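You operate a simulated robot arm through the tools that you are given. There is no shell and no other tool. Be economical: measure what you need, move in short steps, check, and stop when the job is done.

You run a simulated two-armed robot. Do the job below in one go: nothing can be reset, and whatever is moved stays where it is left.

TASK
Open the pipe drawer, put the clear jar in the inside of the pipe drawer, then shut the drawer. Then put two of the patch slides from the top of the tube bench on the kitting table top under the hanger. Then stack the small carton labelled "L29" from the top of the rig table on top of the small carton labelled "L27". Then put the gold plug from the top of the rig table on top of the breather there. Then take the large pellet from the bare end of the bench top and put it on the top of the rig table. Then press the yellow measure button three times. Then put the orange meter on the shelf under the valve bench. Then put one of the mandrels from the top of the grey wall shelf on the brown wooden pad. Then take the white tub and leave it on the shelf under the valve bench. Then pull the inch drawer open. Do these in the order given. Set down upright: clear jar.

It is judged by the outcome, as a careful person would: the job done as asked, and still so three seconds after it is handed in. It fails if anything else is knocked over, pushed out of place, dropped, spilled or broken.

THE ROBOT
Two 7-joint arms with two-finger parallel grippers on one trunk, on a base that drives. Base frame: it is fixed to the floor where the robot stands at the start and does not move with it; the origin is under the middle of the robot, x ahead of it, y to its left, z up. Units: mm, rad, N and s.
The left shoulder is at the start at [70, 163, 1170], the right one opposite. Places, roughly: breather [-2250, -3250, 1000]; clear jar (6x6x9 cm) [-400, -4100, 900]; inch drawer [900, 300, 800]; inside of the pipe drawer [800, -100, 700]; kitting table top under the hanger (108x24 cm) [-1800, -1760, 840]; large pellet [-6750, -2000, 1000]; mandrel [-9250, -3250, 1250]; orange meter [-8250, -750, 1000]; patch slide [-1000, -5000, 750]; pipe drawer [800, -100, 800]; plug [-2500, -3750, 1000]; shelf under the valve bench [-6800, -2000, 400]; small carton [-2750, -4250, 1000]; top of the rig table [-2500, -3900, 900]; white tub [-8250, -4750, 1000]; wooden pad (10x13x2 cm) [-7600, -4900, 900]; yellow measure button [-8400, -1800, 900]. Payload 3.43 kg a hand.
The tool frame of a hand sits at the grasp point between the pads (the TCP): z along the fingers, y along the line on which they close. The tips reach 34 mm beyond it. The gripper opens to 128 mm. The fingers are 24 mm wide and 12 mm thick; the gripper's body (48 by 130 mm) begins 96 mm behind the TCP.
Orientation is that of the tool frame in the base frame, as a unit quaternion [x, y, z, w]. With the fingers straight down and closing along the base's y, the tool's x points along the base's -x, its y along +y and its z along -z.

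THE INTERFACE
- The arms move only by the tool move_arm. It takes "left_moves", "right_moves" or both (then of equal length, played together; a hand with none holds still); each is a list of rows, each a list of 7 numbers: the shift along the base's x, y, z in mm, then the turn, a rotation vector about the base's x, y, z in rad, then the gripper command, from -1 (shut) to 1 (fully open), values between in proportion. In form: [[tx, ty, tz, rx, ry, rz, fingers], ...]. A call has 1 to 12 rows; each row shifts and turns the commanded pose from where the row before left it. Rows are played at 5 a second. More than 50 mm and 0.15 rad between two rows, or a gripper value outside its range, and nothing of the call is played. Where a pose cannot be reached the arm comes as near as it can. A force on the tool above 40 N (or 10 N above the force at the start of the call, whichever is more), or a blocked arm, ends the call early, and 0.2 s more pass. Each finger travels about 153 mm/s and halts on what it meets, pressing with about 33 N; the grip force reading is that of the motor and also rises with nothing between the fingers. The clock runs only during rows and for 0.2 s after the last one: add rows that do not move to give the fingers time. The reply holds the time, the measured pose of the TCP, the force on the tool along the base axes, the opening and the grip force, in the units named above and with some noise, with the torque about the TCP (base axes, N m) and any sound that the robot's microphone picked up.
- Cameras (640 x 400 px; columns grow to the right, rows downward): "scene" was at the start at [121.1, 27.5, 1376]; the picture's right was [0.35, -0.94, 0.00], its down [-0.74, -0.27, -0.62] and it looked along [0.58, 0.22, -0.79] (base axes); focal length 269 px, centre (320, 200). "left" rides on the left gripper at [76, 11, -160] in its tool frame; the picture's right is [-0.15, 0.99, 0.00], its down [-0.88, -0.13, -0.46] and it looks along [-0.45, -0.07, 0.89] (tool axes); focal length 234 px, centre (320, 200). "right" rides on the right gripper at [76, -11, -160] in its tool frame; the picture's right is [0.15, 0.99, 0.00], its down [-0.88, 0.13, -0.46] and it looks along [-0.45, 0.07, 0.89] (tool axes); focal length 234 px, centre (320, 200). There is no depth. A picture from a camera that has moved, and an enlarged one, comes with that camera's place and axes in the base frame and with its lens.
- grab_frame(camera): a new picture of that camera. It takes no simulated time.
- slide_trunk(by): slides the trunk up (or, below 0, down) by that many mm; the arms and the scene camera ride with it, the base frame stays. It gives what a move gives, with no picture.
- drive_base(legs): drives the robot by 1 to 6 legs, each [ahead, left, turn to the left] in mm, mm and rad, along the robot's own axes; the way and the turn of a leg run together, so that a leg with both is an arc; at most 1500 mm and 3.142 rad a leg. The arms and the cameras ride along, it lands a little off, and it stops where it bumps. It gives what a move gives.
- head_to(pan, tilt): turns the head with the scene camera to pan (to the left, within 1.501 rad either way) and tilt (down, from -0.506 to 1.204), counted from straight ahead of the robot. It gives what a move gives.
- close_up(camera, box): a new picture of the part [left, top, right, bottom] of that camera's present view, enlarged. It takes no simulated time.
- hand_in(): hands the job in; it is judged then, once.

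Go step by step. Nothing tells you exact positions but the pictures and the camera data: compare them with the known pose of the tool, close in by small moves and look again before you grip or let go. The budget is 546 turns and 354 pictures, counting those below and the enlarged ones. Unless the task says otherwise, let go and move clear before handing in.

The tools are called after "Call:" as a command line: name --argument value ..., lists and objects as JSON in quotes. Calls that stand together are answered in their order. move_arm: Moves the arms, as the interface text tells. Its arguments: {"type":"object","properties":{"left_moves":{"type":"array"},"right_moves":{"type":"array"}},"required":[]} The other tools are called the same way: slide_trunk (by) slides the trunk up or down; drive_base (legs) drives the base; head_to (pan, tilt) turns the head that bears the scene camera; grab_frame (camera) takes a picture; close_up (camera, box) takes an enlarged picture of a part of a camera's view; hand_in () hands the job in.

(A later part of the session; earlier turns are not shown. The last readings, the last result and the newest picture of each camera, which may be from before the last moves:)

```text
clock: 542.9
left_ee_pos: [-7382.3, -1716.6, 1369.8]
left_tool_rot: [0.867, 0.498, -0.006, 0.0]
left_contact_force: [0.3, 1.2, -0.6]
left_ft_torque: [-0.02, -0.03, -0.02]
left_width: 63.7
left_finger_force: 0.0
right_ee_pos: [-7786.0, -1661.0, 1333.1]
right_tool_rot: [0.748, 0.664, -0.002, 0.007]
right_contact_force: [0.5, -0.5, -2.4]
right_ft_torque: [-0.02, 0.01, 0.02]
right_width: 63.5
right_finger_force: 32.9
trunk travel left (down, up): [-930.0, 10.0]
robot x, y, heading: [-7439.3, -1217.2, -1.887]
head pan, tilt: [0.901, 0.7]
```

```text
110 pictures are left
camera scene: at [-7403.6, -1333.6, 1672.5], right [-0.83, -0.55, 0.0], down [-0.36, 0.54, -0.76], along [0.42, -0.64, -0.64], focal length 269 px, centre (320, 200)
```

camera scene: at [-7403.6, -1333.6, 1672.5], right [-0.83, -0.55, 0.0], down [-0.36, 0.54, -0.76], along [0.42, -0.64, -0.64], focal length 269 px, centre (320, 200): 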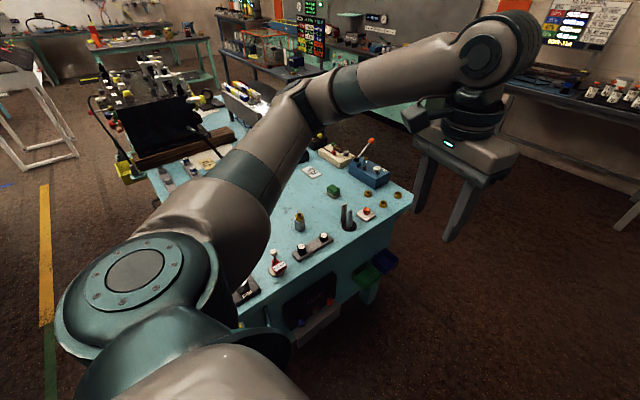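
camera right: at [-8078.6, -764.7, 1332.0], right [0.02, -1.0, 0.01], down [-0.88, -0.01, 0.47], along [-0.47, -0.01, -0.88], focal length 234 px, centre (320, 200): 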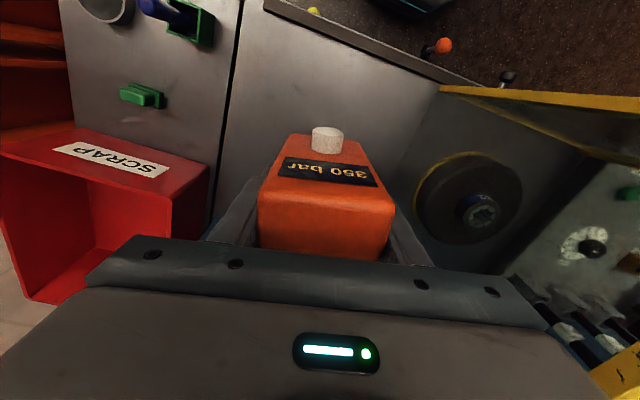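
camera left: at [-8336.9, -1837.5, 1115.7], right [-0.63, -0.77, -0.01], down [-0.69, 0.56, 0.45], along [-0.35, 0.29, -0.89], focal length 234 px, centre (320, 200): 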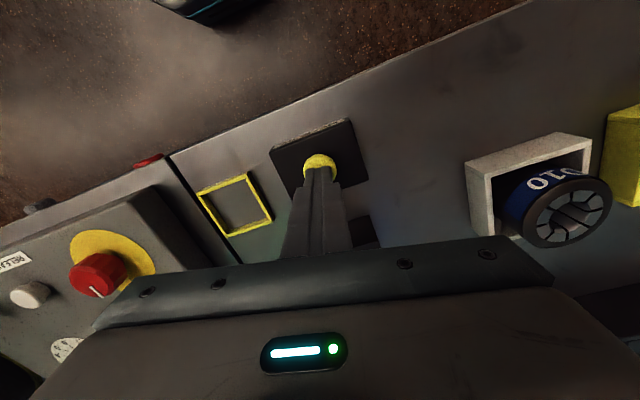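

The bench's west end has an open shelf beneath. Turn left again to face it.

Call:
drive_base --legs '[[0, 0, 1.57]]'

Call:
head_to --pan -0.35 --tilt 0.85

Call:
grab_frame --camera "scene"

```text
clock: 547.1
left_ee_pos: [-6935.7, -1152.3, 1368.0]
left_tool_rot: [0.25, 0.968, -0.004, 0.004]
left_contact_force: [0.1, 0.1, 0.9]
left_ft_torque: [0.0, 0.0, 0.0]
left_width: 64.0
left_finger_force: 0.2
right_ee_pos: [-6981.7, -1557.8, 1331.0]
right_tool_rot: [0.048, 0.999, 0.003, 0.004]
right_contact_force: [1.0, -0.3, -2.2]
right_ft_torque: [-0.02, -0.02, 0.0]
right_width: 63.8
right_finger_force: 32.7
trunk travel left (down, up): [-930.0, 10.0]
robot x, y, heading: [-7436.5, -1215.4, -0.294]
head pan, tilt: [0.901, 0.7]
```

```text
clock: 548.6
left_ee_pos: [-6935.4, -1150.8, 1368.8]
left_tool_rot: [0.249, 0.969, -0.005, 0.004]
left_contact_force: [0.6, -0.3, -0.1]
left_ft_torque: [0.02, 0.0, -0.02]
left_width: 64.2
left_finger_force: 0.0
right_ee_pos: [-6981.1, -1556.4, 1331.8]
right_tool_rot: [0.049, 0.999, 0.002, 0.006]
right_contact_force: [-0.4, -0.1, -1.5]
right_ft_torque: [-0.02, 0.01, -0.03]
right_width: 63.7
right_finger_force: 33.6
trunk travel left (down, up): [-930.0, 10.0]
robot x, y, heading: [-7431.4, -1211.5, -0.291]
head pan, tilt: [-0.351, 0.85]
```

```text
109 pictures are left
camera scene: at [-7323.3, -1276.0, 1660.2], right [-0.6, -0.8, 0.0], down [-0.6, 0.45, -0.66], along [0.53, -0.39, -0.75], focal length 269 px, centre (320, 200)
```

scene: 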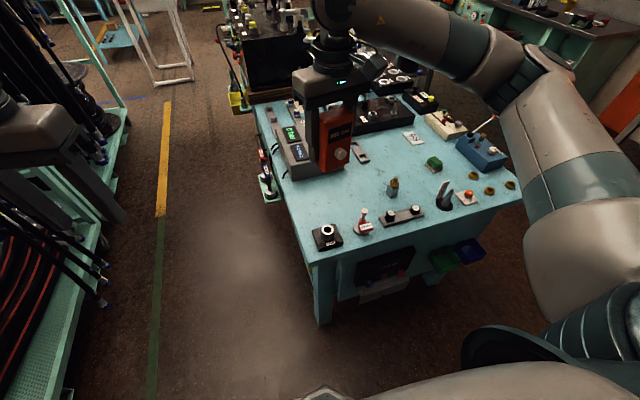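

Crab right to face the bench end squarely, then lower the trunk to look underneath.

Call:
drive_base --legs '[[0, -420, 0]]'

Call:
slide_trunk --by -500

Call:
head_to --pan 0.0 --tilt 0.6

Call:
grab_frame --camera "scene"

```text
clock: 551.2
left_ee_pos: [-7058.9, -1563.4, 1368.0]
left_tool_rot: [0.252, 0.968, -0.004, 0.004]
left_contact_force: [0.6, 1.1, -0.4]
left_ft_torque: [-0.05, 0.0, -0.01]
left_width: 64.1
left_finger_force: 0.0
right_ee_pos: [-7108.4, -1967.0, 1333.2]
right_tool_rot: [0.051, 0.999, 0.002, 0.005]
right_contact_force: [0.5, 0.6, -2.2]
right_ft_torque: [-0.04, -0.07, -0.03]
right_width: 63.9
right_finger_force: 32.6
trunk travel left (down, up): [-930.0, 10.0]
robot x, y, heading: [-7559.5, -1627.4, -0.298]
head pan, tilt: [-0.351, 0.85]
```

```text
refused: -500 is not a number from -400 to 400
```

```text
clock: 552.0
left_ee_pos: [-7059.8, -1565.9, 1368.5]
left_tool_rot: [0.252, 0.968, -0.004, 0.005]
left_contact_force: [0.5, 0.3, -0.6]
left_ft_torque: [0.02, -0.01, -0.02]
left_width: 63.8
left_finger_force: 0.1
right_ee_pos: [-7108.4, -1970.5, 1331.7]
right_tool_rot: [0.052, 0.999, 0.003, 0.005]
right_contact_force: [0.9, 0.2, -2.7]
right_ft_torque: [-0.01, -0.03, 0.0]
right_width: 63.9
right_finger_force: 32.9
trunk travel left (down, up): [-930.0, 10.0]
robot x, y, heading: [-7554.4, -1626.1, -0.299]
head pan, tilt: [0.0, 0.6]
```

```text
108 pictures are left
camera scene: at [-7426.3, -1666.6, 1681.0], right [-0.29, -0.96, 0.0], down [-0.54, 0.17, -0.82], along [0.79, -0.24, -0.57], focal length 269 px, centre (320, 200)
```

scene: 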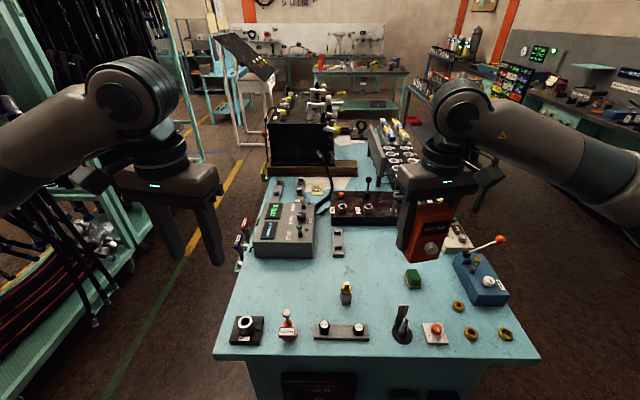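

Hands are over the bench edge; back off and retract before lowering the trunk.

Call:
drive_base --legs '[[-110, 0, 0]]'

Call:
move_arm --left_moves '[[-30, 10, -20, 0, 0, 0, 0], [-30, 10, -20, 0, 0, 0, 0]]' --right_moves '[[-38, 12, -10, 0, 0, 0, -0.3], [-38, 12, -10, 0, 0, 0, -0.3]]'

Call:
slide_trunk --by -400

Call:
grab_frame --camera "scene"

```text
clock: 553.2
left_ee_pos: [-7160.6, -1535.3, 1366.4]
left_tool_rot: [0.252, 0.968, -0.003, 0.003]
left_contact_force: [0.4, -0.5, -0.4]
left_ft_torque: [0.03, 0.01, 0.0]
left_width: 63.9
left_finger_force: 0.0
right_ee_pos: [-7209.5, -1938.8, 1329.5]
right_tool_rot: [0.052, 0.999, 0.003, 0.003]
right_contact_force: [0.9, 0.0, -1.5]
right_ft_torque: [-0.01, -0.03, 0.01]
right_width: 63.8
right_finger_force: 32.9
trunk travel left (down, up): [-930.0, 10.0]
robot x, y, heading: [-7665.2, -1588.9, -0.299]
head pan, tilt: [0.0, 0.6]
```

```text
clock: 553.8
left_ee_pos: [-7224.7, -1510.4, 1329.1]
left_tool_rot: [0.252, 0.968, -0.004, 0.004]
left_contact_force: [0.5, 0.4, -0.6]
left_ft_torque: [-0.02, 0.0, 0.02]
left_width: 64.1
left_finger_force: 0.1
right_ee_pos: [-7289.1, -1913.3, 1310.6]
right_tool_rot: [0.052, 0.999, 0.003, 0.006]
right_contact_force: [0.0, -0.4, -2.8]
right_ft_torque: [-0.04, -0.04, -0.02]
right_width: 63.6
right_finger_force: 32.5
trunk travel left (down, up): [-930.0, 10.0]
robot x, y, heading: [-7665.6, -1590.4, -0.298]
head pan, tilt: [0.0, 0.6]
```

```text
clock: 557.7
left_ee_pos: [-7225.0, -1512.1, 928.5]
left_tool_rot: [0.252, 0.968, -0.005, 0.004]
left_contact_force: [-0.7, 0.1, -0.8]
left_ft_torque: [-0.01, 0.0, 0.02]
left_width: 63.8
left_finger_force: 0.1
right_ee_pos: [-7288.3, -1914.2, 910.6]
right_tool_rot: [0.052, 0.999, 0.003, 0.005]
right_contact_force: [0.1, 0.6, -2.7]
right_ft_torque: [-0.01, -0.05, -0.02]
right_width: 63.9
right_finger_force: 32.9
trunk travel left (down, up): [-530.0, 410.0]
robot x, y, heading: [-7662.9, -1592.2, -0.3]
head pan, tilt: [0.0, 0.6]
```

```text
107 pictures are left
camera scene: at [-7531.1, -1633.4, 1281.1], right [-0.29, -0.96, 0.0], down [-0.54, 0.17, -0.82], along [0.79, -0.24, -0.57], focal length 269 px, centre (320, 200)
```

scene: 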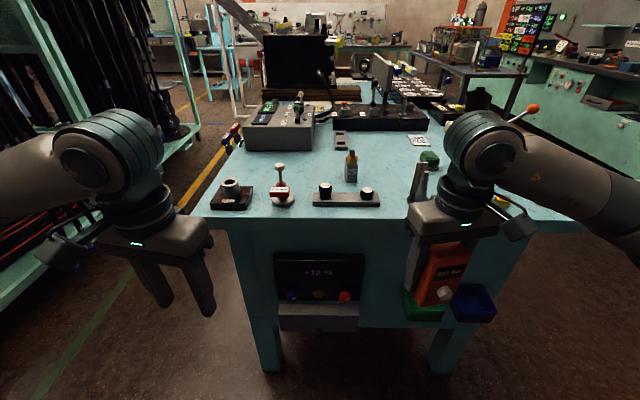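

The west end is a panel with bins. Lower further to look beneath.

Call:
slide_trunk --by -380

Call:
head_to --pan 0.0 --tilt 0.35

Call:
grab_frame --camera "scene"

```text
clock: 561.3
left_ee_pos: [-7224.9, -1510.5, 548.1]
left_tool_rot: [0.252, 0.968, -0.004, 0.004]
left_contact_force: [0.2, -0.6, -0.2]
left_ft_torque: [0.01, 0.0, 0.0]
left_width: 64.0
left_finger_force: 0.1
right_ee_pos: [-7288.6, -1913.8, 529.8]
right_tool_rot: [0.053, 0.999, 0.004, 0.006]
right_contact_force: [0.1, 0.0, -2.1]
right_ft_torque: [0.0, -0.01, 0.01]
right_width: 63.9
right_finger_force: 33.6
trunk travel left (down, up): [-150.0, 790.0]
robot x, y, heading: [-7667.0, -1597.6, -0.298]
head pan, tilt: [0.0, 0.6]
```

```text
clock: 562.1
left_ee_pos: [-7225.5, -1511.0, 548.7]
left_tool_rot: [0.252, 0.968, -0.004, 0.004]
left_contact_force: [0.4, -0.5, 0.4]
left_ft_torque: [0.01, -0.01, 0.02]
left_width: 64.1
left_finger_force: 0.0
right_ee_pos: [-7289.6, -1913.5, 529.0]
right_tool_rot: [0.053, 0.999, 0.003, 0.006]
right_contact_force: [0.0, 0.2, -2.3]
right_ft_torque: [0.03, -0.04, 0.03]
right_width: 63.8
right_finger_force: 33.2
trunk travel left (down, up): [-150.0, 790.0]
robot x, y, heading: [-7665.7, -1592.4, -0.302]
head pan, tilt: [0.0, 0.351]
```

```text
106 pictures are left
camera scene: at [-7526.6, -1634.8, 923.8], right [-0.29, -0.96, 0.0], down [-0.33, 0.1, -0.94], along [0.9, -0.28, -0.34], focal length 269 px, centre (320, 200)
```

scene: 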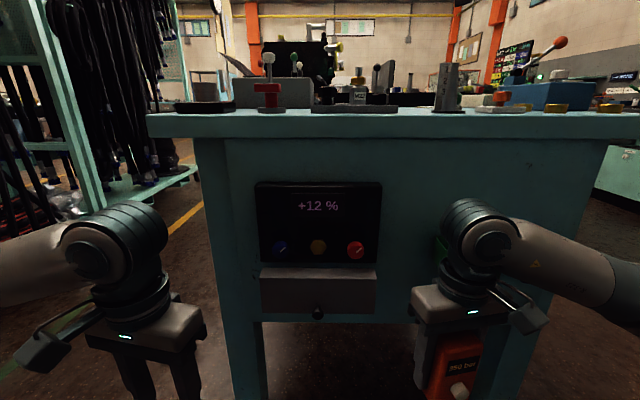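

No shelf is visible from the west end; it must open on a long side. Raise the trunk and go to the north side facing south.

Call:
slide_trunk --by 400

Call:
slide_trunk --by 350

Call:
drive_base --legs '[[0, 800, 0]]'

Call:
drive_base --legs '[[0, 0, -1.58]]'

Call:
drive_base --legs '[[0, 800, 0]]'

Call:
grab_frame --camera "scene"

```text
clock: 565.9
left_ee_pos: [-7225.2, -1510.6, 948.1]
left_tool_rot: [0.252, 0.968, -0.004, 0.004]
left_contact_force: [-0.3, 0.4, 0.6]
left_ft_torque: [0.0, -0.05, 0.01]
left_width: 64.1
left_finger_force: 0.0
right_ee_pos: [-7288.0, -1914.2, 930.2]
right_tool_rot: [0.053, 0.999, 0.003, 0.005]
right_contact_force: [0.4, 0.0, -2.9]
right_ft_torque: [-0.02, -0.03, 0.01]
right_width: 63.9
right_finger_force: 32.9
trunk travel left (down, up): [-550.0, 390.0]
robot x, y, heading: [-7663.6, -1594.0, -0.296]
head pan, tilt: [0.0, 0.351]
```

```text
clock: 569.4
left_ee_pos: [-7223.8, -1510.9, 1298.2]
left_tool_rot: [0.251, 0.968, -0.004, 0.004]
left_contact_force: [-0.5, 0.4, -0.7]
left_ft_torque: [0.0, 0.03, 0.0]
left_width: 64.0
left_finger_force: 0.2
right_ee_pos: [-7288.9, -1914.0, 1280.2]
right_tool_rot: [0.052, 0.999, 0.003, 0.005]
right_contact_force: [-0.3, 1.0, -1.8]
right_ft_torque: [-0.01, -0.05, -0.01]
right_width: 63.7
right_finger_force: 32.6
trunk travel left (down, up): [-900.0, 40.0]
robot x, y, heading: [-7665.5, -1594.2, -0.296]
head pan, tilt: [0.0, 0.351]
```

```text
clock: 573.7
left_ee_pos: [-6990.9, -738.4, 1297.7]
left_tool_rot: [0.248, 0.969, -0.004, 0.005]
left_contact_force: [-0.2, -0.8, -0.3]
left_ft_torque: [0.03, 0.0, 0.02]
left_width: 64.0
left_finger_force: 0.1
right_ee_pos: [-7052.4, -1140.6, 1279.6]
right_tool_rot: [0.048, 0.999, 0.004, 0.006]
right_contact_force: [0.1, -0.5, -2.8]
right_ft_torque: [-0.03, -0.07, 0.01]
right_width: 63.9
right_finger_force: 33.2
trunk travel left (down, up): [-900.0, 40.0]
robot x, y, heading: [-7430.6, -823.2, -0.294]
head pan, tilt: [0.0, 0.351]
```

```text
clock: 577.9
left_ee_pos: [-7349.9, -1262.5, 1299.5]
left_tool_rot: [0.864, 0.503, -0.006, 0.001]
left_contact_force: [0.6, -0.7, 0.3]
left_ft_torque: [-0.03, 0.01, 0.01]
left_width: 63.9
left_finger_force: 0.0
right_ee_pos: [-7752.0, -1195.5, 1280.0]
right_tool_rot: [0.745, 0.667, -0.001, 0.007]
right_contact_force: [-0.3, 0.2, -2.5]
right_ft_torque: [-0.03, 0.05, -0.01]
right_width: 63.6
right_finger_force: 32.7
trunk travel left (down, up): [-900.0, 40.0]
robot x, y, heading: [-7429.1, -822.5, -1.873]
head pan, tilt: [0.0, 0.351]
```

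```text
clock: 582.3
left_ee_pos: [-6576.8, -1503.8, 1298.1]
left_tool_rot: [0.864, 0.504, -0.005, 0.001]
left_contact_force: [1.0, 0.9, -0.2]
left_ft_torque: [0.04, -0.04, 0.0]
left_width: 64.2
left_finger_force: 0.1
right_ee_pos: [-6979.1, -1437.5, 1280.8]
right_tool_rot: [0.746, 0.666, 0.0, 0.007]
right_contact_force: [-0.1, 0.1, -3.1]
right_ft_torque: [-0.06, -0.01, -0.01]
right_width: 63.8
right_finger_force: 33.0
trunk travel left (down, up): [-900.0, 40.0]
robot x, y, heading: [-6653.1, -1064.1, -1.877]
head pan, tilt: [0.0, 0.351]
```

```text
105 pictures are left
camera scene: at [-6700.1, -1200.5, 1673.9], right [-0.95, 0.3, 0.0], down [0.1, 0.33, -0.94], along [-0.28, -0.9, -0.34], focal length 269 px, centre (320, 200)
```

scene: 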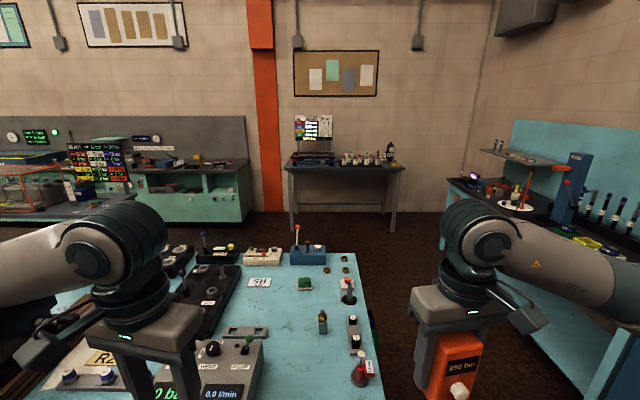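

Back off 150 mm, then lower the trunk to look under the north side.

Call:
drive_base --legs '[[-170, 0, 0]]'

Call:
slide_trunk --by -400

Call:
slide_trunk --by -250

Call:
head_to --pan 0.2 --tilt 0.5

Call:
grab_frame --camera "scene"

```text
clock: 583.7
left_ee_pos: [-6524.2, -1341.9, 1297.3]
left_tool_rot: [0.864, 0.504, -0.005, -0.002]
left_contact_force: [-0.8, -1.2, -0.2]
left_ft_torque: [0.05, -0.01, -0.02]
left_width: 64.0
left_finger_force: 0.0
right_ee_pos: [-6927.2, -1275.9, 1279.4]
right_tool_rot: [0.745, 0.667, 0.0, 0.005]
right_contact_force: [-0.4, -0.6, -2.0]
right_ft_torque: [0.01, -0.02, 0.0]
right_width: 64.0
right_finger_force: 32.9
trunk travel left (down, up): [-900.0, 40.0]
robot x, y, heading: [-6604.8, -900.9, -1.877]
head pan, tilt: [0.0, 0.351]
```

```text
clock: 587.6
left_ee_pos: [-6523.4, -1338.3, 899.3]
left_tool_rot: [0.864, 0.504, -0.005, 0.001]
left_contact_force: [-0.8, 0.9, 0.5]
left_ft_torque: [0.01, 0.01, -0.03]
left_width: 64.0
left_finger_force: 0.0
right_ee_pos: [-6926.1, -1272.4, 880.3]
right_tool_rot: [0.745, 0.667, -0.002, 0.006]
right_contact_force: [0.2, -0.6, -2.8]
right_ft_torque: [-0.05, 0.07, -0.02]
right_width: 64.1
right_finger_force: 32.9
trunk travel left (down, up): [-500.0, 440.0]
robot x, y, heading: [-6602.7, -899.8, -1.87]
head pan, tilt: [0.0, 0.351]
```

```text
clock: 590.1
left_ee_pos: [-6524.3, -1339.4, 648.5]
left_tool_rot: [0.864, 0.504, -0.005, 0.0]
left_contact_force: [0.2, 0.0, -0.2]
left_ft_torque: [-0.03, 0.04, 0.01]
left_width: 64.0
left_finger_force: 0.1
right_ee_pos: [-6927.4, -1271.9, 629.9]
right_tool_rot: [0.745, 0.667, -0.002, 0.006]
right_contact_force: [-0.4, -0.3, -1.9]
right_ft_torque: [-0.03, 0.04, 0.01]
right_width: 63.6
right_finger_force: 32.7
trunk travel left (down, up): [-250.0, 690.0]
robot x, y, heading: [-6599.6, -898.7, -1.873]
head pan, tilt: [0.0, 0.351]
```

```text
clock: 590.9
left_ee_pos: [-6523.9, -1339.0, 648.7]
left_tool_rot: [0.864, 0.504, -0.005, 0.0]
left_contact_force: [-0.2, 0.3, -0.6]
left_ft_torque: [-0.02, -0.01, -0.02]
left_width: 64.2
left_finger_force: 0.1
right_ee_pos: [-6926.5, -1272.9, 629.2]
right_tool_rot: [0.744, 0.668, -0.002, 0.007]
right_contact_force: [-0.5, 0.6, -2.6]
right_ft_torque: [-0.03, -0.01, 0.01]
right_width: 63.8
right_finger_force: 32.7
trunk travel left (down, up): [-250.0, 690.0]
robot x, y, heading: [-6605.8, -895.6, -1.871]
head pan, tilt: [0.201, 0.499]
```

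```text
104 pictures are left
camera scene: at [-6628.7, -1036.8, 1010.2], right [-0.99, 0.1, 0.0], down [0.05, 0.48, -0.88], along [-0.09, -0.87, -0.48], focal length 269 px, centre (320, 200)
```

scene: 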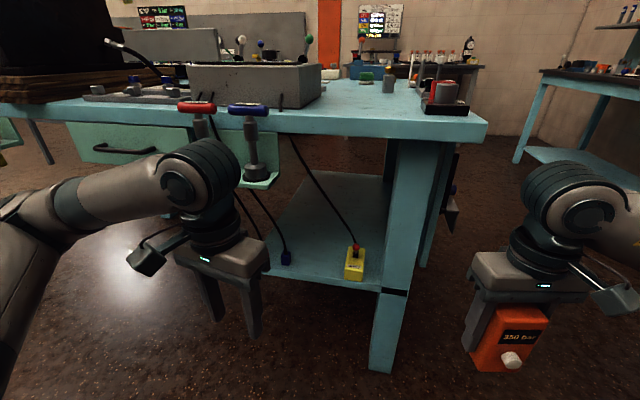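

The shelf is under the west half of the bench; its north side has cables and a pendant. I'll check the south side, which may be clear: raise, go round the west end.

Call:
slide_trunk --by 400

Call:
slide_trunk --by 250

Call:
drive_base --legs '[[0, -700, 0]]'

Call:
drive_base --legs '[[1100, 0, -0.01]]'

Call:
drive_base --legs '[[1050, 0, 0]]'

Call:
head_to --pan 1.2 --tilt 0.6

Call:
grab_frame --camera "scene"

```text
clock: 594.7
left_ee_pos: [-6523.9, -1338.6, 1048.0]
left_tool_rot: [0.864, 0.504, -0.006, 0.0]
left_contact_force: [0.0, -0.4, 0.0]
left_ft_torque: [-0.05, -0.02, -0.03]
left_width: 63.8
left_finger_force: 0.1
right_ee_pos: [-6926.4, -1273.0, 1030.3]
right_tool_rot: [0.745, 0.667, -0.003, 0.006]
right_contact_force: [0.7, -0.9, -2.7]
right_ft_torque: [-0.05, 0.02, 0.01]
right_width: 63.8
right_finger_force: 33.1
trunk travel left (down, up): [-650.0, 290.0]
robot x, y, heading: [-6603.2, -895.7, -1.877]
head pan, tilt: [0.201, 0.499]
```

```text
clock: 597.3
left_ee_pos: [-6525.4, -1338.1, 1298.7]
left_tool_rot: [0.864, 0.503, -0.005, 0.001]
left_contact_force: [0.3, 0.5, -0.5]
left_ft_torque: [0.0, -0.01, -0.02]
left_width: 64.0
left_finger_force: 0.0
right_ee_pos: [-6926.0, -1271.9, 1279.3]
right_tool_rot: [0.745, 0.667, -0.003, 0.006]
right_contact_force: [0.2, -0.3, -2.2]
right_ft_torque: [-0.07, 0.0, 0.02]
right_width: 63.6
right_finger_force: 33.0
trunk travel left (down, up): [-900.0, 40.0]
robot x, y, heading: [-6605.7, -897.1, -1.873]
head pan, tilt: [0.201, 0.499]
```

```text
clock: 601.1
left_ee_pos: [-7200.7, -1124.2, 1297.4]
left_tool_rot: [0.867, 0.498, -0.006, -0.001]
left_contact_force: [-0.1, -0.6, 0.1]
left_ft_torque: [-0.03, 0.01, 0.01]
left_width: 64.1
left_finger_force: 0.1
right_ee_pos: [-7601.0, -1052.6, 1280.0]
right_tool_rot: [0.749, 0.663, -0.002, 0.006]
right_contact_force: [1.0, -0.3, -1.4]
right_ft_torque: [-0.01, -0.01, 0.0]
right_width: 64.1
right_finger_force: 32.7
trunk travel left (down, up): [-900.0, 40.0]
robot x, y, heading: [-7274.9, -684.7, -1.884]
head pan, tilt: [0.201, 0.499]
```

```text
clock: 606.8
left_ee_pos: [-7538.5, -2165.3, 1298.3]
left_tool_rot: [0.866, 0.5, -0.006, 0.0]
left_contact_force: [0.4, 0.5, 0.1]
left_ft_torque: [0.02, 0.02, 0.01]
left_width: 63.9
left_finger_force: 0.1
right_ee_pos: [-7941.3, -2095.4, 1281.0]
right_tool_rot: [0.748, 0.663, -0.002, 0.006]
right_contact_force: [0.7, -0.1, -1.9]
right_ft_torque: [-0.03, 0.01, 0.03]
right_width: 63.8
right_finger_force: 33.0
trunk travel left (down, up): [-900.0, 40.0]
robot x, y, heading: [-7612.6, -1726.7, -1.888]
head pan, tilt: [0.201, 0.499]
```

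```text
clock: 612.2
left_ee_pos: [-7847.0, -3169.7, 1298.5]
left_tool_rot: [0.862, 0.508, -0.006, 0.001]
left_contact_force: [-0.3, 0.2, 0.1]
left_ft_torque: [-0.01, -0.01, 0.0]
left_width: 63.8
left_finger_force: 0.1
right_ee_pos: [-8251.0, -3107.5, 1281.3]
right_tool_rot: [0.742, 0.671, -0.002, 0.007]
right_contact_force: [0.2, -0.2, -2.4]
right_ft_torque: [-0.08, -0.03, 0.0]
right_width: 63.9
right_finger_force: 33.3
trunk travel left (down, up): [-900.0, 40.0]
robot x, y, heading: [-7928.9, -2732.5, -1.87]
head pan, tilt: [0.201, 0.499]
```

```text
clock: 613.5
left_ee_pos: [-7847.2, -3170.3, 1297.4]
left_tool_rot: [0.861, 0.508, -0.006, 0.001]
left_contact_force: [0.6, -0.2, -1.1]
left_ft_torque: [0.03, -0.03, -0.01]
left_width: 64.0
left_finger_force: 0.0
right_ee_pos: [-8249.3, -3106.8, 1280.3]
right_tool_rot: [0.742, 0.67, -0.002, 0.006]
right_contact_force: [0.0, -0.2, -1.9]
right_ft_torque: [-0.04, -0.03, -0.01]
right_width: 63.8
right_finger_force: 33.6
trunk travel left (down, up): [-900.0, 40.0]
robot x, y, heading: [-7932.4, -2725.2, -1.863]
head pan, tilt: [1.201, 0.6]
```

```text
103 pictures are left
camera scene: at [-7876.3, -2833.3, 1651.1], right [-0.62, -0.79, 0.0], down [-0.44, 0.35, -0.83], along [0.65, -0.51, -0.56], focal length 269 px, centre (320, 200)
```

scene: 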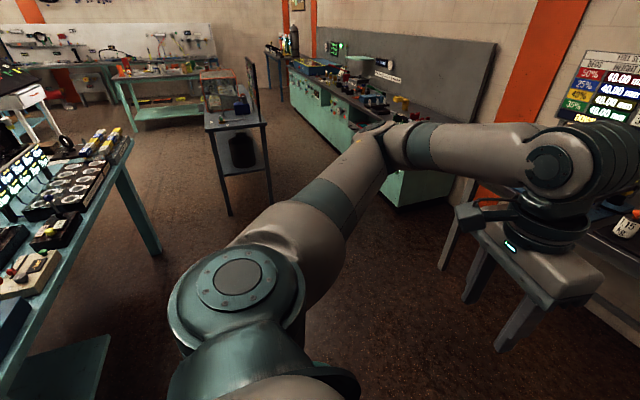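

The shelf is open on the south side. Crab left to be opposite it, then turn to face north.

Call:
drive_base --legs '[[0, 850, 0]]'

Call:
drive_base --legs '[[0, 0, 1.57], [0, 0, 1.56]]'

Call:
head_to --pan 0.0 --tilt 0.6

Call:
grab_frame --camera "scene"

```text
clock: 618.0
left_ee_pos: [-7032.6, -3417.8, 1299.8]
left_tool_rot: [0.861, 0.508, -0.006, 0.0]
left_contact_force: [-1.1, 0.0, 0.1]
left_ft_torque: [-0.02, 0.0, -0.01]
left_width: 64.0
left_finger_force: 0.0
right_ee_pos: [-7435.6, -3355.2, 1280.3]
right_tool_rot: [0.742, 0.67, -0.001, 0.007]
right_contact_force: [-0.5, 0.2, -2.2]
right_ft_torque: [-0.01, 0.0, 0.01]
right_width: 63.9
right_finger_force: 33.4
trunk travel left (down, up): [-900.0, 40.0]
robot x, y, heading: [-7113.0, -2976.6, -1.872]
head pan, tilt: [1.201, 0.6]
```

```text
clock: 626.0
left_ee_pos: [-7191.1, -2538.7, 1299.3]
left_tool_rot: [-0.499, 0.867, 0.002, 0.006]
left_contact_force: [0.2, 0.0, 0.6]
left_ft_torque: [0.0, -0.02, 0.01]
left_width: 64.0
left_finger_force: 0.0
right_ee_pos: [-6789.9, -2609.9, 1280.9]
right_tool_rot: [-0.663, 0.748, 0.006, 0.002]
right_contact_force: [-0.3, -0.8, -2.6]
right_ft_torque: [0.04, -0.01, 0.01]
right_width: 63.7
right_finger_force: 33.4
trunk travel left (down, up): [-900.0, 40.0]
robot x, y, heading: [-7115.5, -2979.0, 1.257]
head pan, tilt: [1.201, 0.6]
```

```text
clock: 627.4
left_ee_pos: [-7191.6, -2539.9, 1297.8]
left_tool_rot: [-0.499, 0.867, 0.0, 0.006]
left_contact_force: [-0.3, 0.3, 0.7]
left_ft_torque: [0.01, -0.01, -0.01]
left_width: 64.0
left_finger_force: 0.0
right_ee_pos: [-6790.4, -2608.5, 1279.9]
right_tool_rot: [-0.663, 0.748, 0.006, 0.001]
right_contact_force: [-0.9, 0.4, -3.8]
right_ft_torque: [0.06, 0.01, 0.0]
right_width: 64.0
right_finger_force: 33.0
trunk travel left (down, up): [-900.0, 40.0]
robot x, y, heading: [-7114.1, -2975.4, 1.255]
head pan, tilt: [0.0, 0.6]
```

```text
102 pictures are left
camera scene: at [-7072.8, -2845.6, 1651.1], right [0.95, -0.31, 0.0], down [-0.17, -0.54, -0.82], along [0.25, 0.78, -0.57], focal length 269 px, centre (320, 200)
```

scene: 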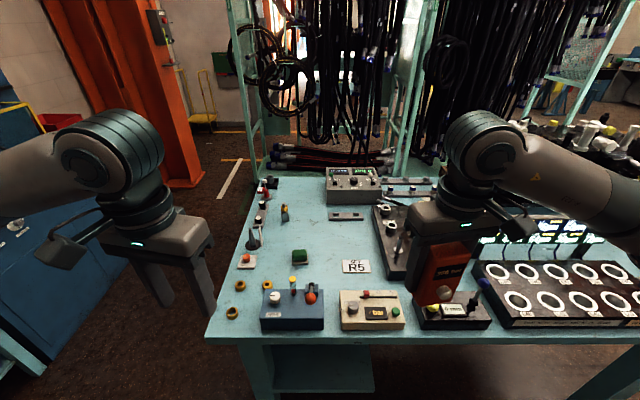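

Facing the south side; shelf visible below. Back off 100 mm and lower the trunk to view it.

Call:
drive_base --legs '[[-110, 0, 0]]'

Call:
slide_trunk --by -400

Call:
slide_trunk --by -300

Call:
grab_frame --camera "scene"

```text
clock: 628.6
left_ee_pos: [-7223.2, -2640.3, 1297.0]
left_tool_rot: [-0.498, 0.867, 0.0, 0.004]
left_contact_force: [-0.4, 0.7, -0.7]
left_ft_torque: [0.02, -0.03, -0.02]
left_width: 63.9
left_finger_force: 0.1
right_ee_pos: [-6821.7, -2710.8, 1279.3]
right_tool_rot: [-0.662, 0.749, 0.005, 0.001]
right_contact_force: [0.2, 0.3, -2.9]
right_ft_torque: [-0.01, 0.0, -0.01]
right_width: 63.9
right_finger_force: 33.2
trunk travel left (down, up): [-900.0, 40.0]
robot x, y, heading: [-7151.0, -3084.4, 1.254]
head pan, tilt: [0.0, 0.6]
```

```text
clock: 632.4
left_ee_pos: [-7224.2, -2643.9, 899.2]
left_tool_rot: [-0.497, 0.868, 0.0, 0.005]
left_contact_force: [0.3, -0.9, -0.1]
left_ft_torque: [0.0, -0.01, 0.0]
left_width: 64.1
left_finger_force: 0.0
right_ee_pos: [-6823.6, -2714.2, 879.9]
right_tool_rot: [-0.662, 0.749, 0.006, 0.002]
right_contact_force: [-0.3, 0.3, -2.6]
right_ft_torque: [0.0, 0.01, 0.01]
right_width: 63.6
right_finger_force: 32.7
trunk travel left (down, up): [-500.0, 440.0]
robot x, y, heading: [-7148.8, -3084.4, 1.258]
head pan, tilt: [0.0, 0.6]
```

```text
clock: 635.4
left_ee_pos: [-7225.0, -2643.2, 599.0]
left_tool_rot: [-0.498, 0.867, 0.001, 0.006]
left_contact_force: [0.9, 0.5, -0.3]
left_ft_torque: [0.0, 0.0, 0.0]
left_width: 63.9
left_finger_force: 0.1
right_ee_pos: [-6823.9, -2713.6, 580.3]
right_tool_rot: [-0.662, 0.749, 0.006, 0.001]
right_contact_force: [0.1, 0.5, -2.1]
right_ft_torque: [0.01, -0.03, 0.03]
right_width: 63.8
right_finger_force: 33.2
trunk travel left (down, up): [-200.0, 740.0]
robot x, y, heading: [-7151.2, -3083.9, 1.252]
head pan, tilt: [0.0, 0.6]
```

```text
101 pictures are left
camera scene: at [-7106.6, -2950.4, 951.2], right [0.95, -0.31, 0.0], down [-0.18, -0.54, -0.82], along [0.26, 0.78, -0.57], focal length 269 px, centre (320, 200)
```

scene: 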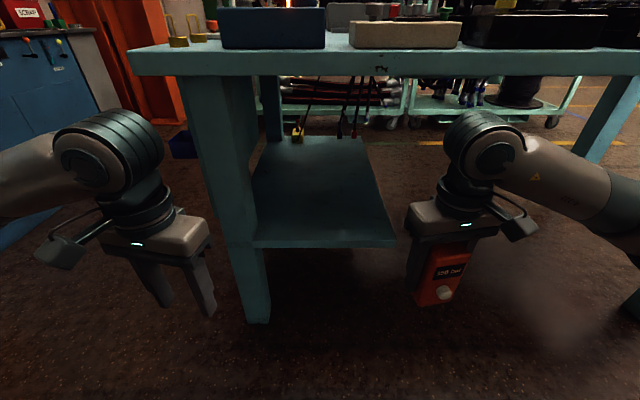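

The shelf (n −6030…−5630, front s≈4447, z≈420) is clear from this side. Lower the trunk more so the forearm stays low, then set the hand height.

Call:
slide_trunk --by -150

Call:
move_arm --right_moves '[[0, 0, 45, 0, 0, 0, -0.3], [0, 0, 45, 0, 0, 0, -0.3], [0, 0, 0, 0, 0, 0, -0.3]]' --left_moves '[[-10, -30, 30, 0, 0, 0, 0], [-10, -30, 30, 0, 0, 0, 0], [0, 0, 30, 0, 0, 0, 0]]'

Call:
drive_base --legs '[[150, 0, 0]]'

Call:
grab_frame --camera "scene"

Call:
grab_frame --camera "right"

```text
clock: 637.2
left_ee_pos: [-7224.7, -2643.1, 447.1]
left_tool_rot: [-0.497, 0.867, 0.001, 0.006]
left_contact_force: [0.2, -0.2, -0.2]
left_ft_torque: [0.0, 0.0, 0.04]
left_width: 64.0
left_finger_force: 0.1
right_ee_pos: [-6823.4, -2715.2, 431.8]
right_tool_rot: [-0.662, 0.749, 0.006, 0.002]
right_contact_force: [0.0, 0.8, -1.4]
right_ft_torque: [0.05, -0.03, -0.02]
right_width: 63.7
right_finger_force: 33.1
trunk travel left (down, up): [-50.0, 890.0]
robot x, y, heading: [-7149.3, -3083.8, 1.257]
head pan, tilt: [0.0, 0.6]
```

```text
clock: 638.0
left_ee_pos: [-7245.1, -2701.3, 537.4]
left_tool_rot: [-0.498, 0.867, 0.0, 0.006]
left_contact_force: [-0.4, -0.1, 0.1]
left_ft_torque: [0.0, -0.01, 0.01]
left_width: 64.0
left_finger_force: 0.0
right_ee_pos: [-6821.9, -2715.3, 521.0]
right_tool_rot: [-0.663, 0.748, 0.006, 0.002]
right_contact_force: [-0.3, -1.0, -2.3]
right_ft_torque: [0.04, -0.01, -0.01]
right_width: 63.7
right_finger_force: 33.0
trunk travel left (down, up): [-50.0, 890.0]
robot x, y, heading: [-7145.8, -3083.9, 1.254]
head pan, tilt: [0.0, 0.6]
```

```text
clock: 639.3
left_ee_pos: [-7199.4, -2560.6, 536.7]
left_tool_rot: [-0.498, 0.867, 0.0, 0.006]
left_contact_force: [-0.7, -0.2, -0.7]
left_ft_torque: [0.01, 0.03, -0.04]
left_width: 64.0
left_finger_force: 0.1
right_ee_pos: [-6776.4, -2573.9, 520.7]
right_tool_rot: [-0.662, 0.749, 0.007, 0.002]
right_contact_force: [0.5, 0.0, -2.3]
right_ft_torque: [0.03, 0.01, 0.03]
right_width: 63.7
right_finger_force: 33.1
trunk travel left (down, up): [-50.0, 890.0]
robot x, y, heading: [-7103.5, -2941.9, 1.259]
head pan, tilt: [0.0, 0.6]
```

```text
100 pictures are left
camera scene: at [-7060.7, -2809.4, 801.1], right [0.95, -0.31, 0.0], down [-0.18, -0.54, -0.82], along [0.26, 0.78, -0.57], focal length 269 px, centre (320, 200)
```

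scene: 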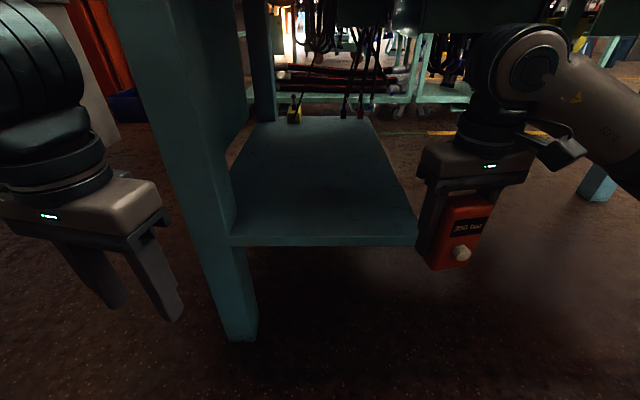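

```text
99 pictures are left
camera right: at [-6773.3, -2651.1, 679.6], right [-1.0, -0.03, 0.01], down [-0.02, 0.88, 0.47], along [-0.02, 0.47, -0.89], focal length 234 px, centre (320, 200)
```

right: 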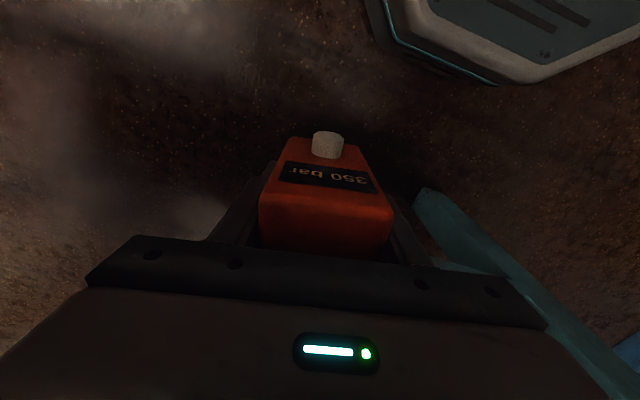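

Shelf is to the left of the hand. Move left 140 mm, then forward half way and look.

Call:
move_arm --right_moves '[[-45, 14.5, 0, 0, 0, 0, -0.3], [-45, 14.5, 0, 0, 0, 0, -0.3], [-44, 14.5, 0, 0, 0, 0, -0.3], [13, 40, 0, 0, 0, 0, -0.3], [13, 40, 0, 0, 0, 0, -0.3]]'

Call:
grab_frame --camera "scene"

```text
clock: 640.5
left_ee_pos: [-7199.0, -2561.1, 536.3]
left_tool_rot: [-0.498, 0.867, 0.0, 0.006]
left_contact_force: [0.2, -0.5, 0.3]
left_ft_torque: [0.01, -0.01, -0.03]
left_width: 64.0
left_finger_force: 0.1
right_ee_pos: [-6885.5, -2451.5, 522.6]
right_tool_rot: [-0.663, 0.748, 0.006, 0.002]
right_contact_force: [-0.3, -0.4, -2.4]
right_ft_torque: [0.03, -0.02, -0.02]
right_width: 63.9
right_finger_force: 32.6
trunk travel left (down, up): [-50.0, 890.0]
robot x, y, heading: [-7102.8, -2942.4, 1.256]
head pan, tilt: [0.0, 0.6]
```

```text
98 pictures are left
camera scene: at [-7060.7, -2809.4, 801.1], right [0.95, -0.31, 0.0], down [-0.18, -0.54, -0.82], along [0.26, 0.78, -0.57], focal length 269 px, centre (320, 200)
```

scene: 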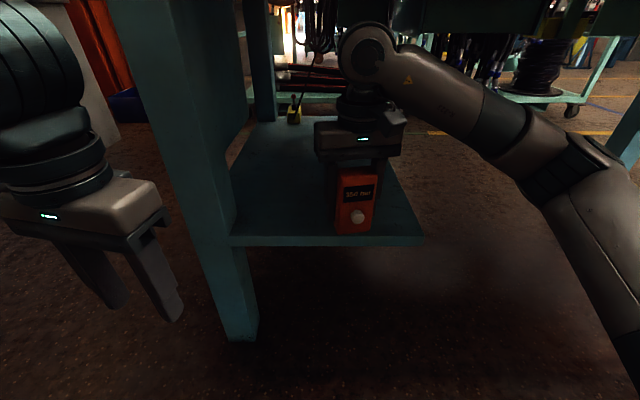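

Good clearance. Forward 125 mm more, then lower gently.

Call:
move_arm --right_moves '[[13, 40, 0, 0, 0, 0, -0.3], [13, 40, 0, 0, 0, 0, -0.3], [13, 39, 0, 0, 0, 0, -0.3], [0, 0, -12, 0, 0, 0, -0.3], [0, 0, -6, 0, 0, 0, -0.3]]'

Call:
move_arm --right_moves '[[0, 0, -5, 0, 0, 0, -0.3], [0, 0, -5, 0, 0, 0, -0.3]]'

Call:
move_arm --right_moves '[[0, 0, -5, 0, 0, 0, -0.3], [0, 0, -5, 0, 0, 0, -0.3]]'

Call:
grab_frame --camera "scene"

```text
clock: 641.7
left_ee_pos: [-7200.6, -2561.4, 537.7]
left_tool_rot: [-0.498, 0.867, 0.001, 0.006]
left_contact_force: [-0.6, 0.8, -0.5]
left_ft_torque: [0.0, -0.03, 0.03]
left_width: 64.1
left_finger_force: 0.0
right_ee_pos: [-6845.9, -2330.9, 502.3]
right_tool_rot: [-0.663, 0.749, 0.005, 0.001]
right_contact_force: [-0.2, 0.3, -3.6]
right_ft_torque: [0.02, -0.02, -0.01]
right_width: 63.7
right_finger_force: 33.2
trunk travel left (down, up): [-50.0, 890.0]
robot x, y, heading: [-7101.5, -2945.8, 1.257]
head pan, tilt: [0.0, 0.6]
```

```text
clock: 642.3
left_ee_pos: [-7199.7, -2562.7, 537.4]
left_tool_rot: [-0.498, 0.867, 0.0, 0.005]
left_contact_force: [0.1, 0.0, 1.0]
left_ft_torque: [0.0, 0.0, -0.01]
left_width: 64.1
left_finger_force: 0.1
right_ee_pos: [-6845.7, -2331.2, 492.6]
right_tool_rot: [-0.662, 0.749, 0.005, 0.001]
right_contact_force: [-0.3, 0.2, -0.8]
right_ft_torque: [0.04, 0.02, -0.04]
right_width: 63.9
right_finger_force: 33.0
trunk travel left (down, up): [-50.0, 890.0]
robot x, y, heading: [-7104.3, -2944.0, 1.255]
head pan, tilt: [0.0, 0.6]
```

```text
clock: 642.9
left_ee_pos: [-7198.8, -2560.8, 537.9]
left_tool_rot: [-0.499, 0.867, 0.0, 0.006]
left_contact_force: [-0.1, -0.1, 1.0]
left_ft_torque: [0.02, 0.02, -0.02]
left_width: 63.7
left_finger_force: 0.0
right_ee_pos: [-6845.4, -2332.0, 481.9]
right_tool_rot: [-0.663, 0.749, 0.006, 0.002]
right_contact_force: [0.2, 0.2, -2.2]
right_ft_torque: [0.03, -0.02, 0.03]
right_width: 63.6
right_finger_force: 32.9
trunk travel left (down, up): [-50.0, 890.0]
robot x, y, heading: [-7104.2, -2941.4, 1.259]
head pan, tilt: [0.0, 0.6]
```

```text
97 pictures are left
camera scene: at [-7060.7, -2809.3, 801.1], right [0.95, -0.31, 0.0], down [-0.18, -0.54, -0.82], along [0.26, 0.78, -0.57], focal length 269 px, centre (320, 200)
```

scene: 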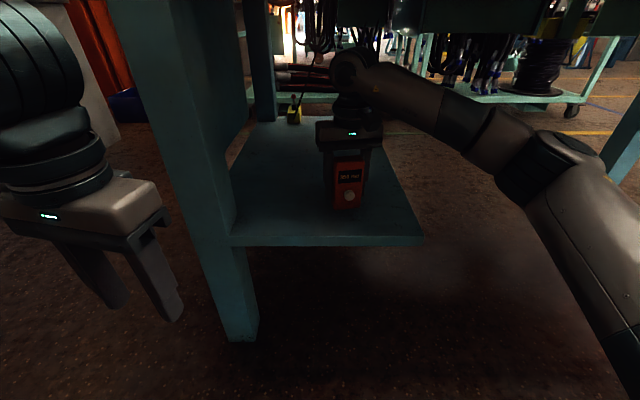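

Continue down to contact.

Call:
move_arm --right_moves '[[0, 0, -5, 0, 0, 0, -0.3], [0, 0, -5, 0, 0, 0, -0.3]]'

Call:
move_arm --right_moves '[[0, 0, -5, 0, 0, 0, -0.3], [0, 0, -5, 0, 0, 0, -0.3]]'

Call:
move_arm --right_moves '[[0, 0, -5, 0, 0, 0, -0.3], [0, 0, -5, 0, 0, 0, -0.3]]'

```text
clock: 643.5
left_ee_pos: [-7199.8, -2561.5, 538.2]
left_tool_rot: [-0.499, 0.867, 0.0, 0.006]
left_contact_force: [-1.3, -0.4, -0.8]
left_ft_torque: [0.0, 0.03, 0.04]
left_width: 64.1
left_finger_force: 0.1
right_ee_pos: [-6844.2, -2333.1, 472.6]
right_tool_rot: [-0.662, 0.749, 0.006, 0.001]
right_contact_force: [-0.9, -0.4, -3.0]
right_ft_torque: [0.02, 0.01, -0.04]
right_width: 63.6
right_finger_force: 33.2
trunk travel left (down, up): [-50.0, 890.0]
robot x, y, heading: [-7102.4, -2941.6, 1.257]
head pan, tilt: [0.0, 0.6]
```

```text
clock: 644.1
left_ee_pos: [-7200.3, -2563.1, 539.7]
left_tool_rot: [-0.499, 0.867, 0.001, 0.006]
left_contact_force: [0.2, 0.1, -0.2]
left_ft_torque: [-0.03, 0.01, 0.03]
left_width: 64.1
left_finger_force: 0.0
right_ee_pos: [-6845.8, -2332.0, 468.1]
right_tool_rot: [-0.662, 0.749, 0.008, 0.004]
right_contact_force: [1.2, 2.4, 25.4]
right_ft_torque: [-0.28, -0.89, -0.04]
right_width: 63.6
right_finger_force: 32.8
trunk travel left (down, up): [-50.0, 890.0]
robot x, y, heading: [-7106.3, -2941.6, 1.256]
head pan, tilt: [0.0, 0.6]
```

```text
clock: 644.7
left_ee_pos: [-7199.3, -2562.6, 538.5]
left_tool_rot: [-0.499, 0.867, 0.0, 0.007]
left_contact_force: [0.2, 0.4, -0.5]
left_ft_torque: [-0.01, 0.03, -0.01]
left_width: 64.0
left_finger_force: 0.0
right_ee_pos: [-6846.7, -2331.9, 453.3]
right_tool_rot: [-0.663, 0.749, 0.006, 0.002]
right_contact_force: [-0.4, -1.3, 21.4]
right_ft_torque: [-0.3, -0.81, -0.14]
right_width: 63.8
right_finger_force: 27.0
trunk travel left (down, up): [-50.0, 890.0]
robot x, y, heading: [-7105.2, -2942.8, 1.257]
head pan, tilt: [0.0, 0.6]
```

Meter is standing on the shelf. Open, rise and withdraw.

Call:
move_arm --right_moves '[[0, 0, 2, 0, 0, 0, 0], [0, 0, 0, 0, 0, 0, 0.4], [0, 0, 0, 0, 0, 0, 0.5], [0, 0, 25, 0, 0, 0, 0.5], [0, 0, 30, 0, 0, 0, 0.5], [0, 0, 30, 0, 0, 0, 0.5]]'

Call:
move_arm --right_moves '[[-13, -40, 0, 0, 0, 0, 0.5], [-13, -40, 0, 0, 0, 0, 0.5], [-13, -40, 0, 0, 0, 0, 0.5], [-13, -40, 0, 0, 0, 0, 0.5], [-13, -40, 0, 0, 0, 0, 0.5], [-13, -40, 0, 0, 0, 0, 0.2], [0, -30, 0, 0, 0, 0, 0]]'

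Call:
grab_frame --camera "scene"

```text
clock: 646.1
left_ee_pos: [-7198.2, -2561.4, 537.7]
left_tool_rot: [-0.498, 0.867, 0.0, 0.005]
left_contact_force: [-0.1, 0.7, 0.2]
left_ft_torque: [0.02, 0.0, 0.01]
left_width: 64.0
left_finger_force: 0.0
right_ee_pos: [-6845.6, -2330.7, 540.8]
right_tool_rot: [-0.662, 0.75, 0.006, 0.002]
right_contact_force: [1.0, 0.1, -0.4]
right_ft_torque: [-0.01, 0.01, -0.02]
right_width: 95.7
right_finger_force: 0.0
trunk travel left (down, up): [-50.0, 890.0]
robot x, y, heading: [-7106.1, -2941.0, 1.25]
head pan, tilt: [0.0, 0.6]
```

```text
clock: 647.7
left_ee_pos: [-7199.0, -2561.9, 537.1]
left_tool_rot: [-0.498, 0.867, 0.0, 0.006]
left_contact_force: [0.1, -0.4, 0.4]
left_ft_torque: [0.05, -0.04, 0.02]
left_width: 64.0
left_finger_force: 0.0
right_ee_pos: [-6923.7, -2599.1, 540.0]
right_tool_rot: [-0.663, 0.749, 0.005, 0.002]
right_contact_force: [-0.7, -1.2, 0.2]
right_ft_torque: [0.02, -0.01, 0.0]
right_width: 64.2
right_finger_force: 0.0
trunk travel left (down, up): [-50.0, 890.0]
robot x, y, heading: [-7105.0, -2943.0, 1.254]
head pan, tilt: [0.0, 0.6]
```

```text
96 pictures are left
camera scene: at [-7060.8, -2809.4, 801.1], right [0.95, -0.31, 0.0], down [-0.18, -0.54, -0.82], along [0.26, 0.78, -0.57], focal length 269 px, centre (320, 200)
```

scene: 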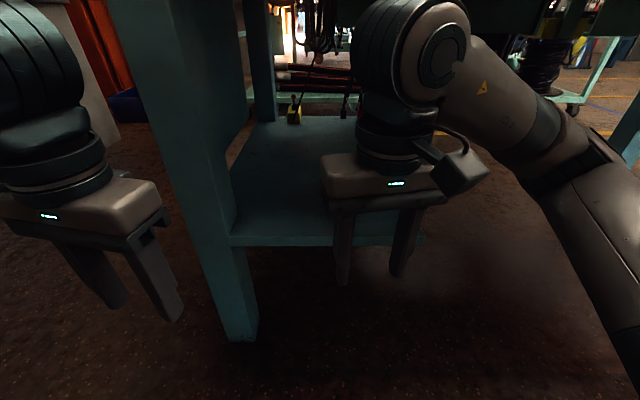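

Back away from the bench, raise the trunk, and check the meter.

Call:
drive_base --legs '[[-300, 0, 0]]'

Call:
close_up --camera "scene" --box '[200, 60, 460, 260]'

Call:
slide_trunk --by 400

Call:
slide_trunk --by 400

```text
clock: 649.8
left_ee_pos: [-7290.7, -2847.2, 539.1]
left_tool_rot: [-0.497, 0.868, 0.0, 0.006]
left_contact_force: [0.3, -0.1, 0.0]
left_ft_torque: [0.0, 0.01, 0.0]
left_width: 64.0
left_finger_force: 0.0
right_ee_pos: [-7015.8, -2887.5, 539.7]
right_tool_rot: [-0.66, 0.751, 0.006, 0.002]
right_contact_force: [-0.3, -0.5, -0.3]
right_ft_torque: [0.0, -0.04, 0.02]
right_width: 64.0
right_finger_force: 0.1
trunk travel left (down, up): [-50.0, 890.0]
robot x, y, heading: [-7197.6, -3227.5, 1.248]
head pan, tilt: [0.0, 0.6]
```

```text
2.00 times, centred on (330, 160) of scene
camera zoom: at [-7154.3, -3095.5, 801.1], right [0.95, -0.32, 0.0], down [-0.18, -0.54, -0.82], along [0.26, 0.78, -0.57], focal length 539 px, centre (300, 280)
```

zoom: 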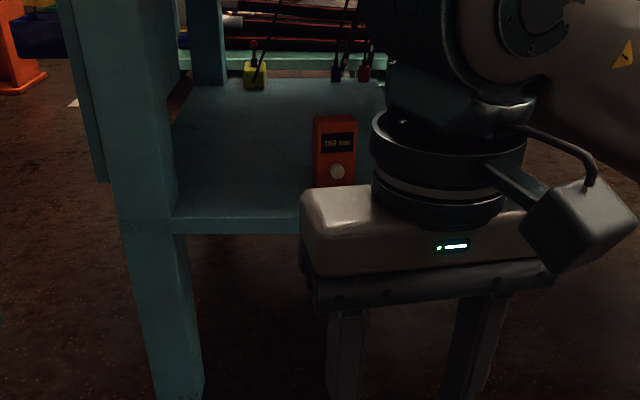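

```text
clock: 653.6
left_ee_pos: [-7291.4, -2845.7, 937.4]
left_tool_rot: [-0.496, 0.868, 0.001, 0.007]
left_contact_force: [-1.3, -0.3, -0.2]
left_ft_torque: [-0.02, 0.0, -0.02]
left_width: 64.0
left_finger_force: 0.1
right_ee_pos: [-7015.1, -2885.8, 938.2]
right_tool_rot: [-0.661, 0.751, 0.006, 0.002]
right_contact_force: [-0.6, -0.1, 0.7]
right_ft_torque: [-0.04, 0.0, -0.01]
right_width: 64.2
right_finger_force: 0.0
trunk travel left (down, up): [-450.0, 490.0]
robot x, y, heading: [-7200.7, -3230.6, 1.251]
head pan, tilt: [0.0, 0.6]
```

```text
clock: 657.4
left_ee_pos: [-7292.0, -2845.8, 1337.5]
left_tool_rot: [-0.497, 0.868, 0.0, 0.006]
left_contact_force: [0.1, 0.3, 0.4]
left_ft_torque: [0.01, -0.02, 0.0]
left_width: 64.0
left_finger_force: 0.0
right_ee_pos: [-7016.5, -2885.7, 1339.2]
right_tool_rot: [-0.661, 0.751, 0.006, 0.002]
right_contact_force: [0.3, -1.2, -0.7]
right_ft_torque: [-0.01, -0.04, 0.01]
right_width: 64.0
right_finger_force: 0.1
trunk travel left (down, up): [-850.0, 90.0]
robot x, y, heading: [-7199.8, -3230.4, 1.254]
head pan, tilt: [0.0, 0.6]
```

Meter stands upright on the shelf. Now turn left to face west and look for the wall shelf with mandrels.

Call:
drive_base --legs '[[0, 0, 1.57]]'

Call:
head_to --pan 0.2 --tilt 0.35

Call:
grab_frame --camera "scene"

```text
clock: 661.6
left_ee_pos: [-7581.0, -3313.2, 1338.1]
left_tool_rot: [0.962, -0.274, -0.005, -0.004]
left_contact_force: [-0.9, 0.4, 0.6]
left_ft_torque: [0.01, 0.02, 0.0]
left_width: 63.8
left_finger_force: 0.0
right_ee_pos: [-7536.2, -3037.6, 1338.8]
right_tool_rot: [0.997, -0.073, -0.006, 0.003]
right_contact_force: [-0.2, 0.2, 0.2]
right_ft_torque: [0.01, 0.0, 0.0]
right_width: 64.0
right_finger_force: 0.0
trunk travel left (down, up): [-850.0, 90.0]
robot x, y, heading: [-7196.6, -3229.9, 2.802]
head pan, tilt: [0.0, 0.6]
```

```text
clock: 662.4
left_ee_pos: [-7582.6, -3312.8, 1337.7]
left_tool_rot: [0.962, -0.273, -0.005, -0.004]
left_contact_force: [0.2, -0.3, 0.7]
left_ft_torque: [0.01, -0.01, 0.0]
left_width: 63.7
left_finger_force: 0.0
right_ee_pos: [-7536.3, -3038.8, 1338.8]
right_tool_rot: [0.997, -0.073, -0.005, 0.003]
right_contact_force: [-0.3, -0.3, -0.2]
right_ft_torque: [-0.01, -0.02, 0.0]
right_width: 63.7
right_finger_force: 0.1
trunk travel left (down, up): [-850.0, 90.0]
robot x, y, heading: [-7199.4, -3225.6, 2.802]
head pan, tilt: [0.201, 0.351]
```

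```text
94 pictures are left
camera scene: at [-7337.7, -3197.3, 1623.8], right [0.14, 0.99, 0.0], down [0.34, -0.05, -0.94], along [-0.93, 0.13, -0.34], focal length 269 px, centre (320, 200)
```

scene: 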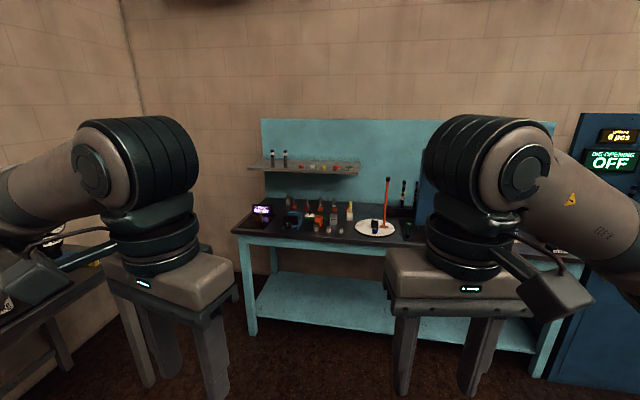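

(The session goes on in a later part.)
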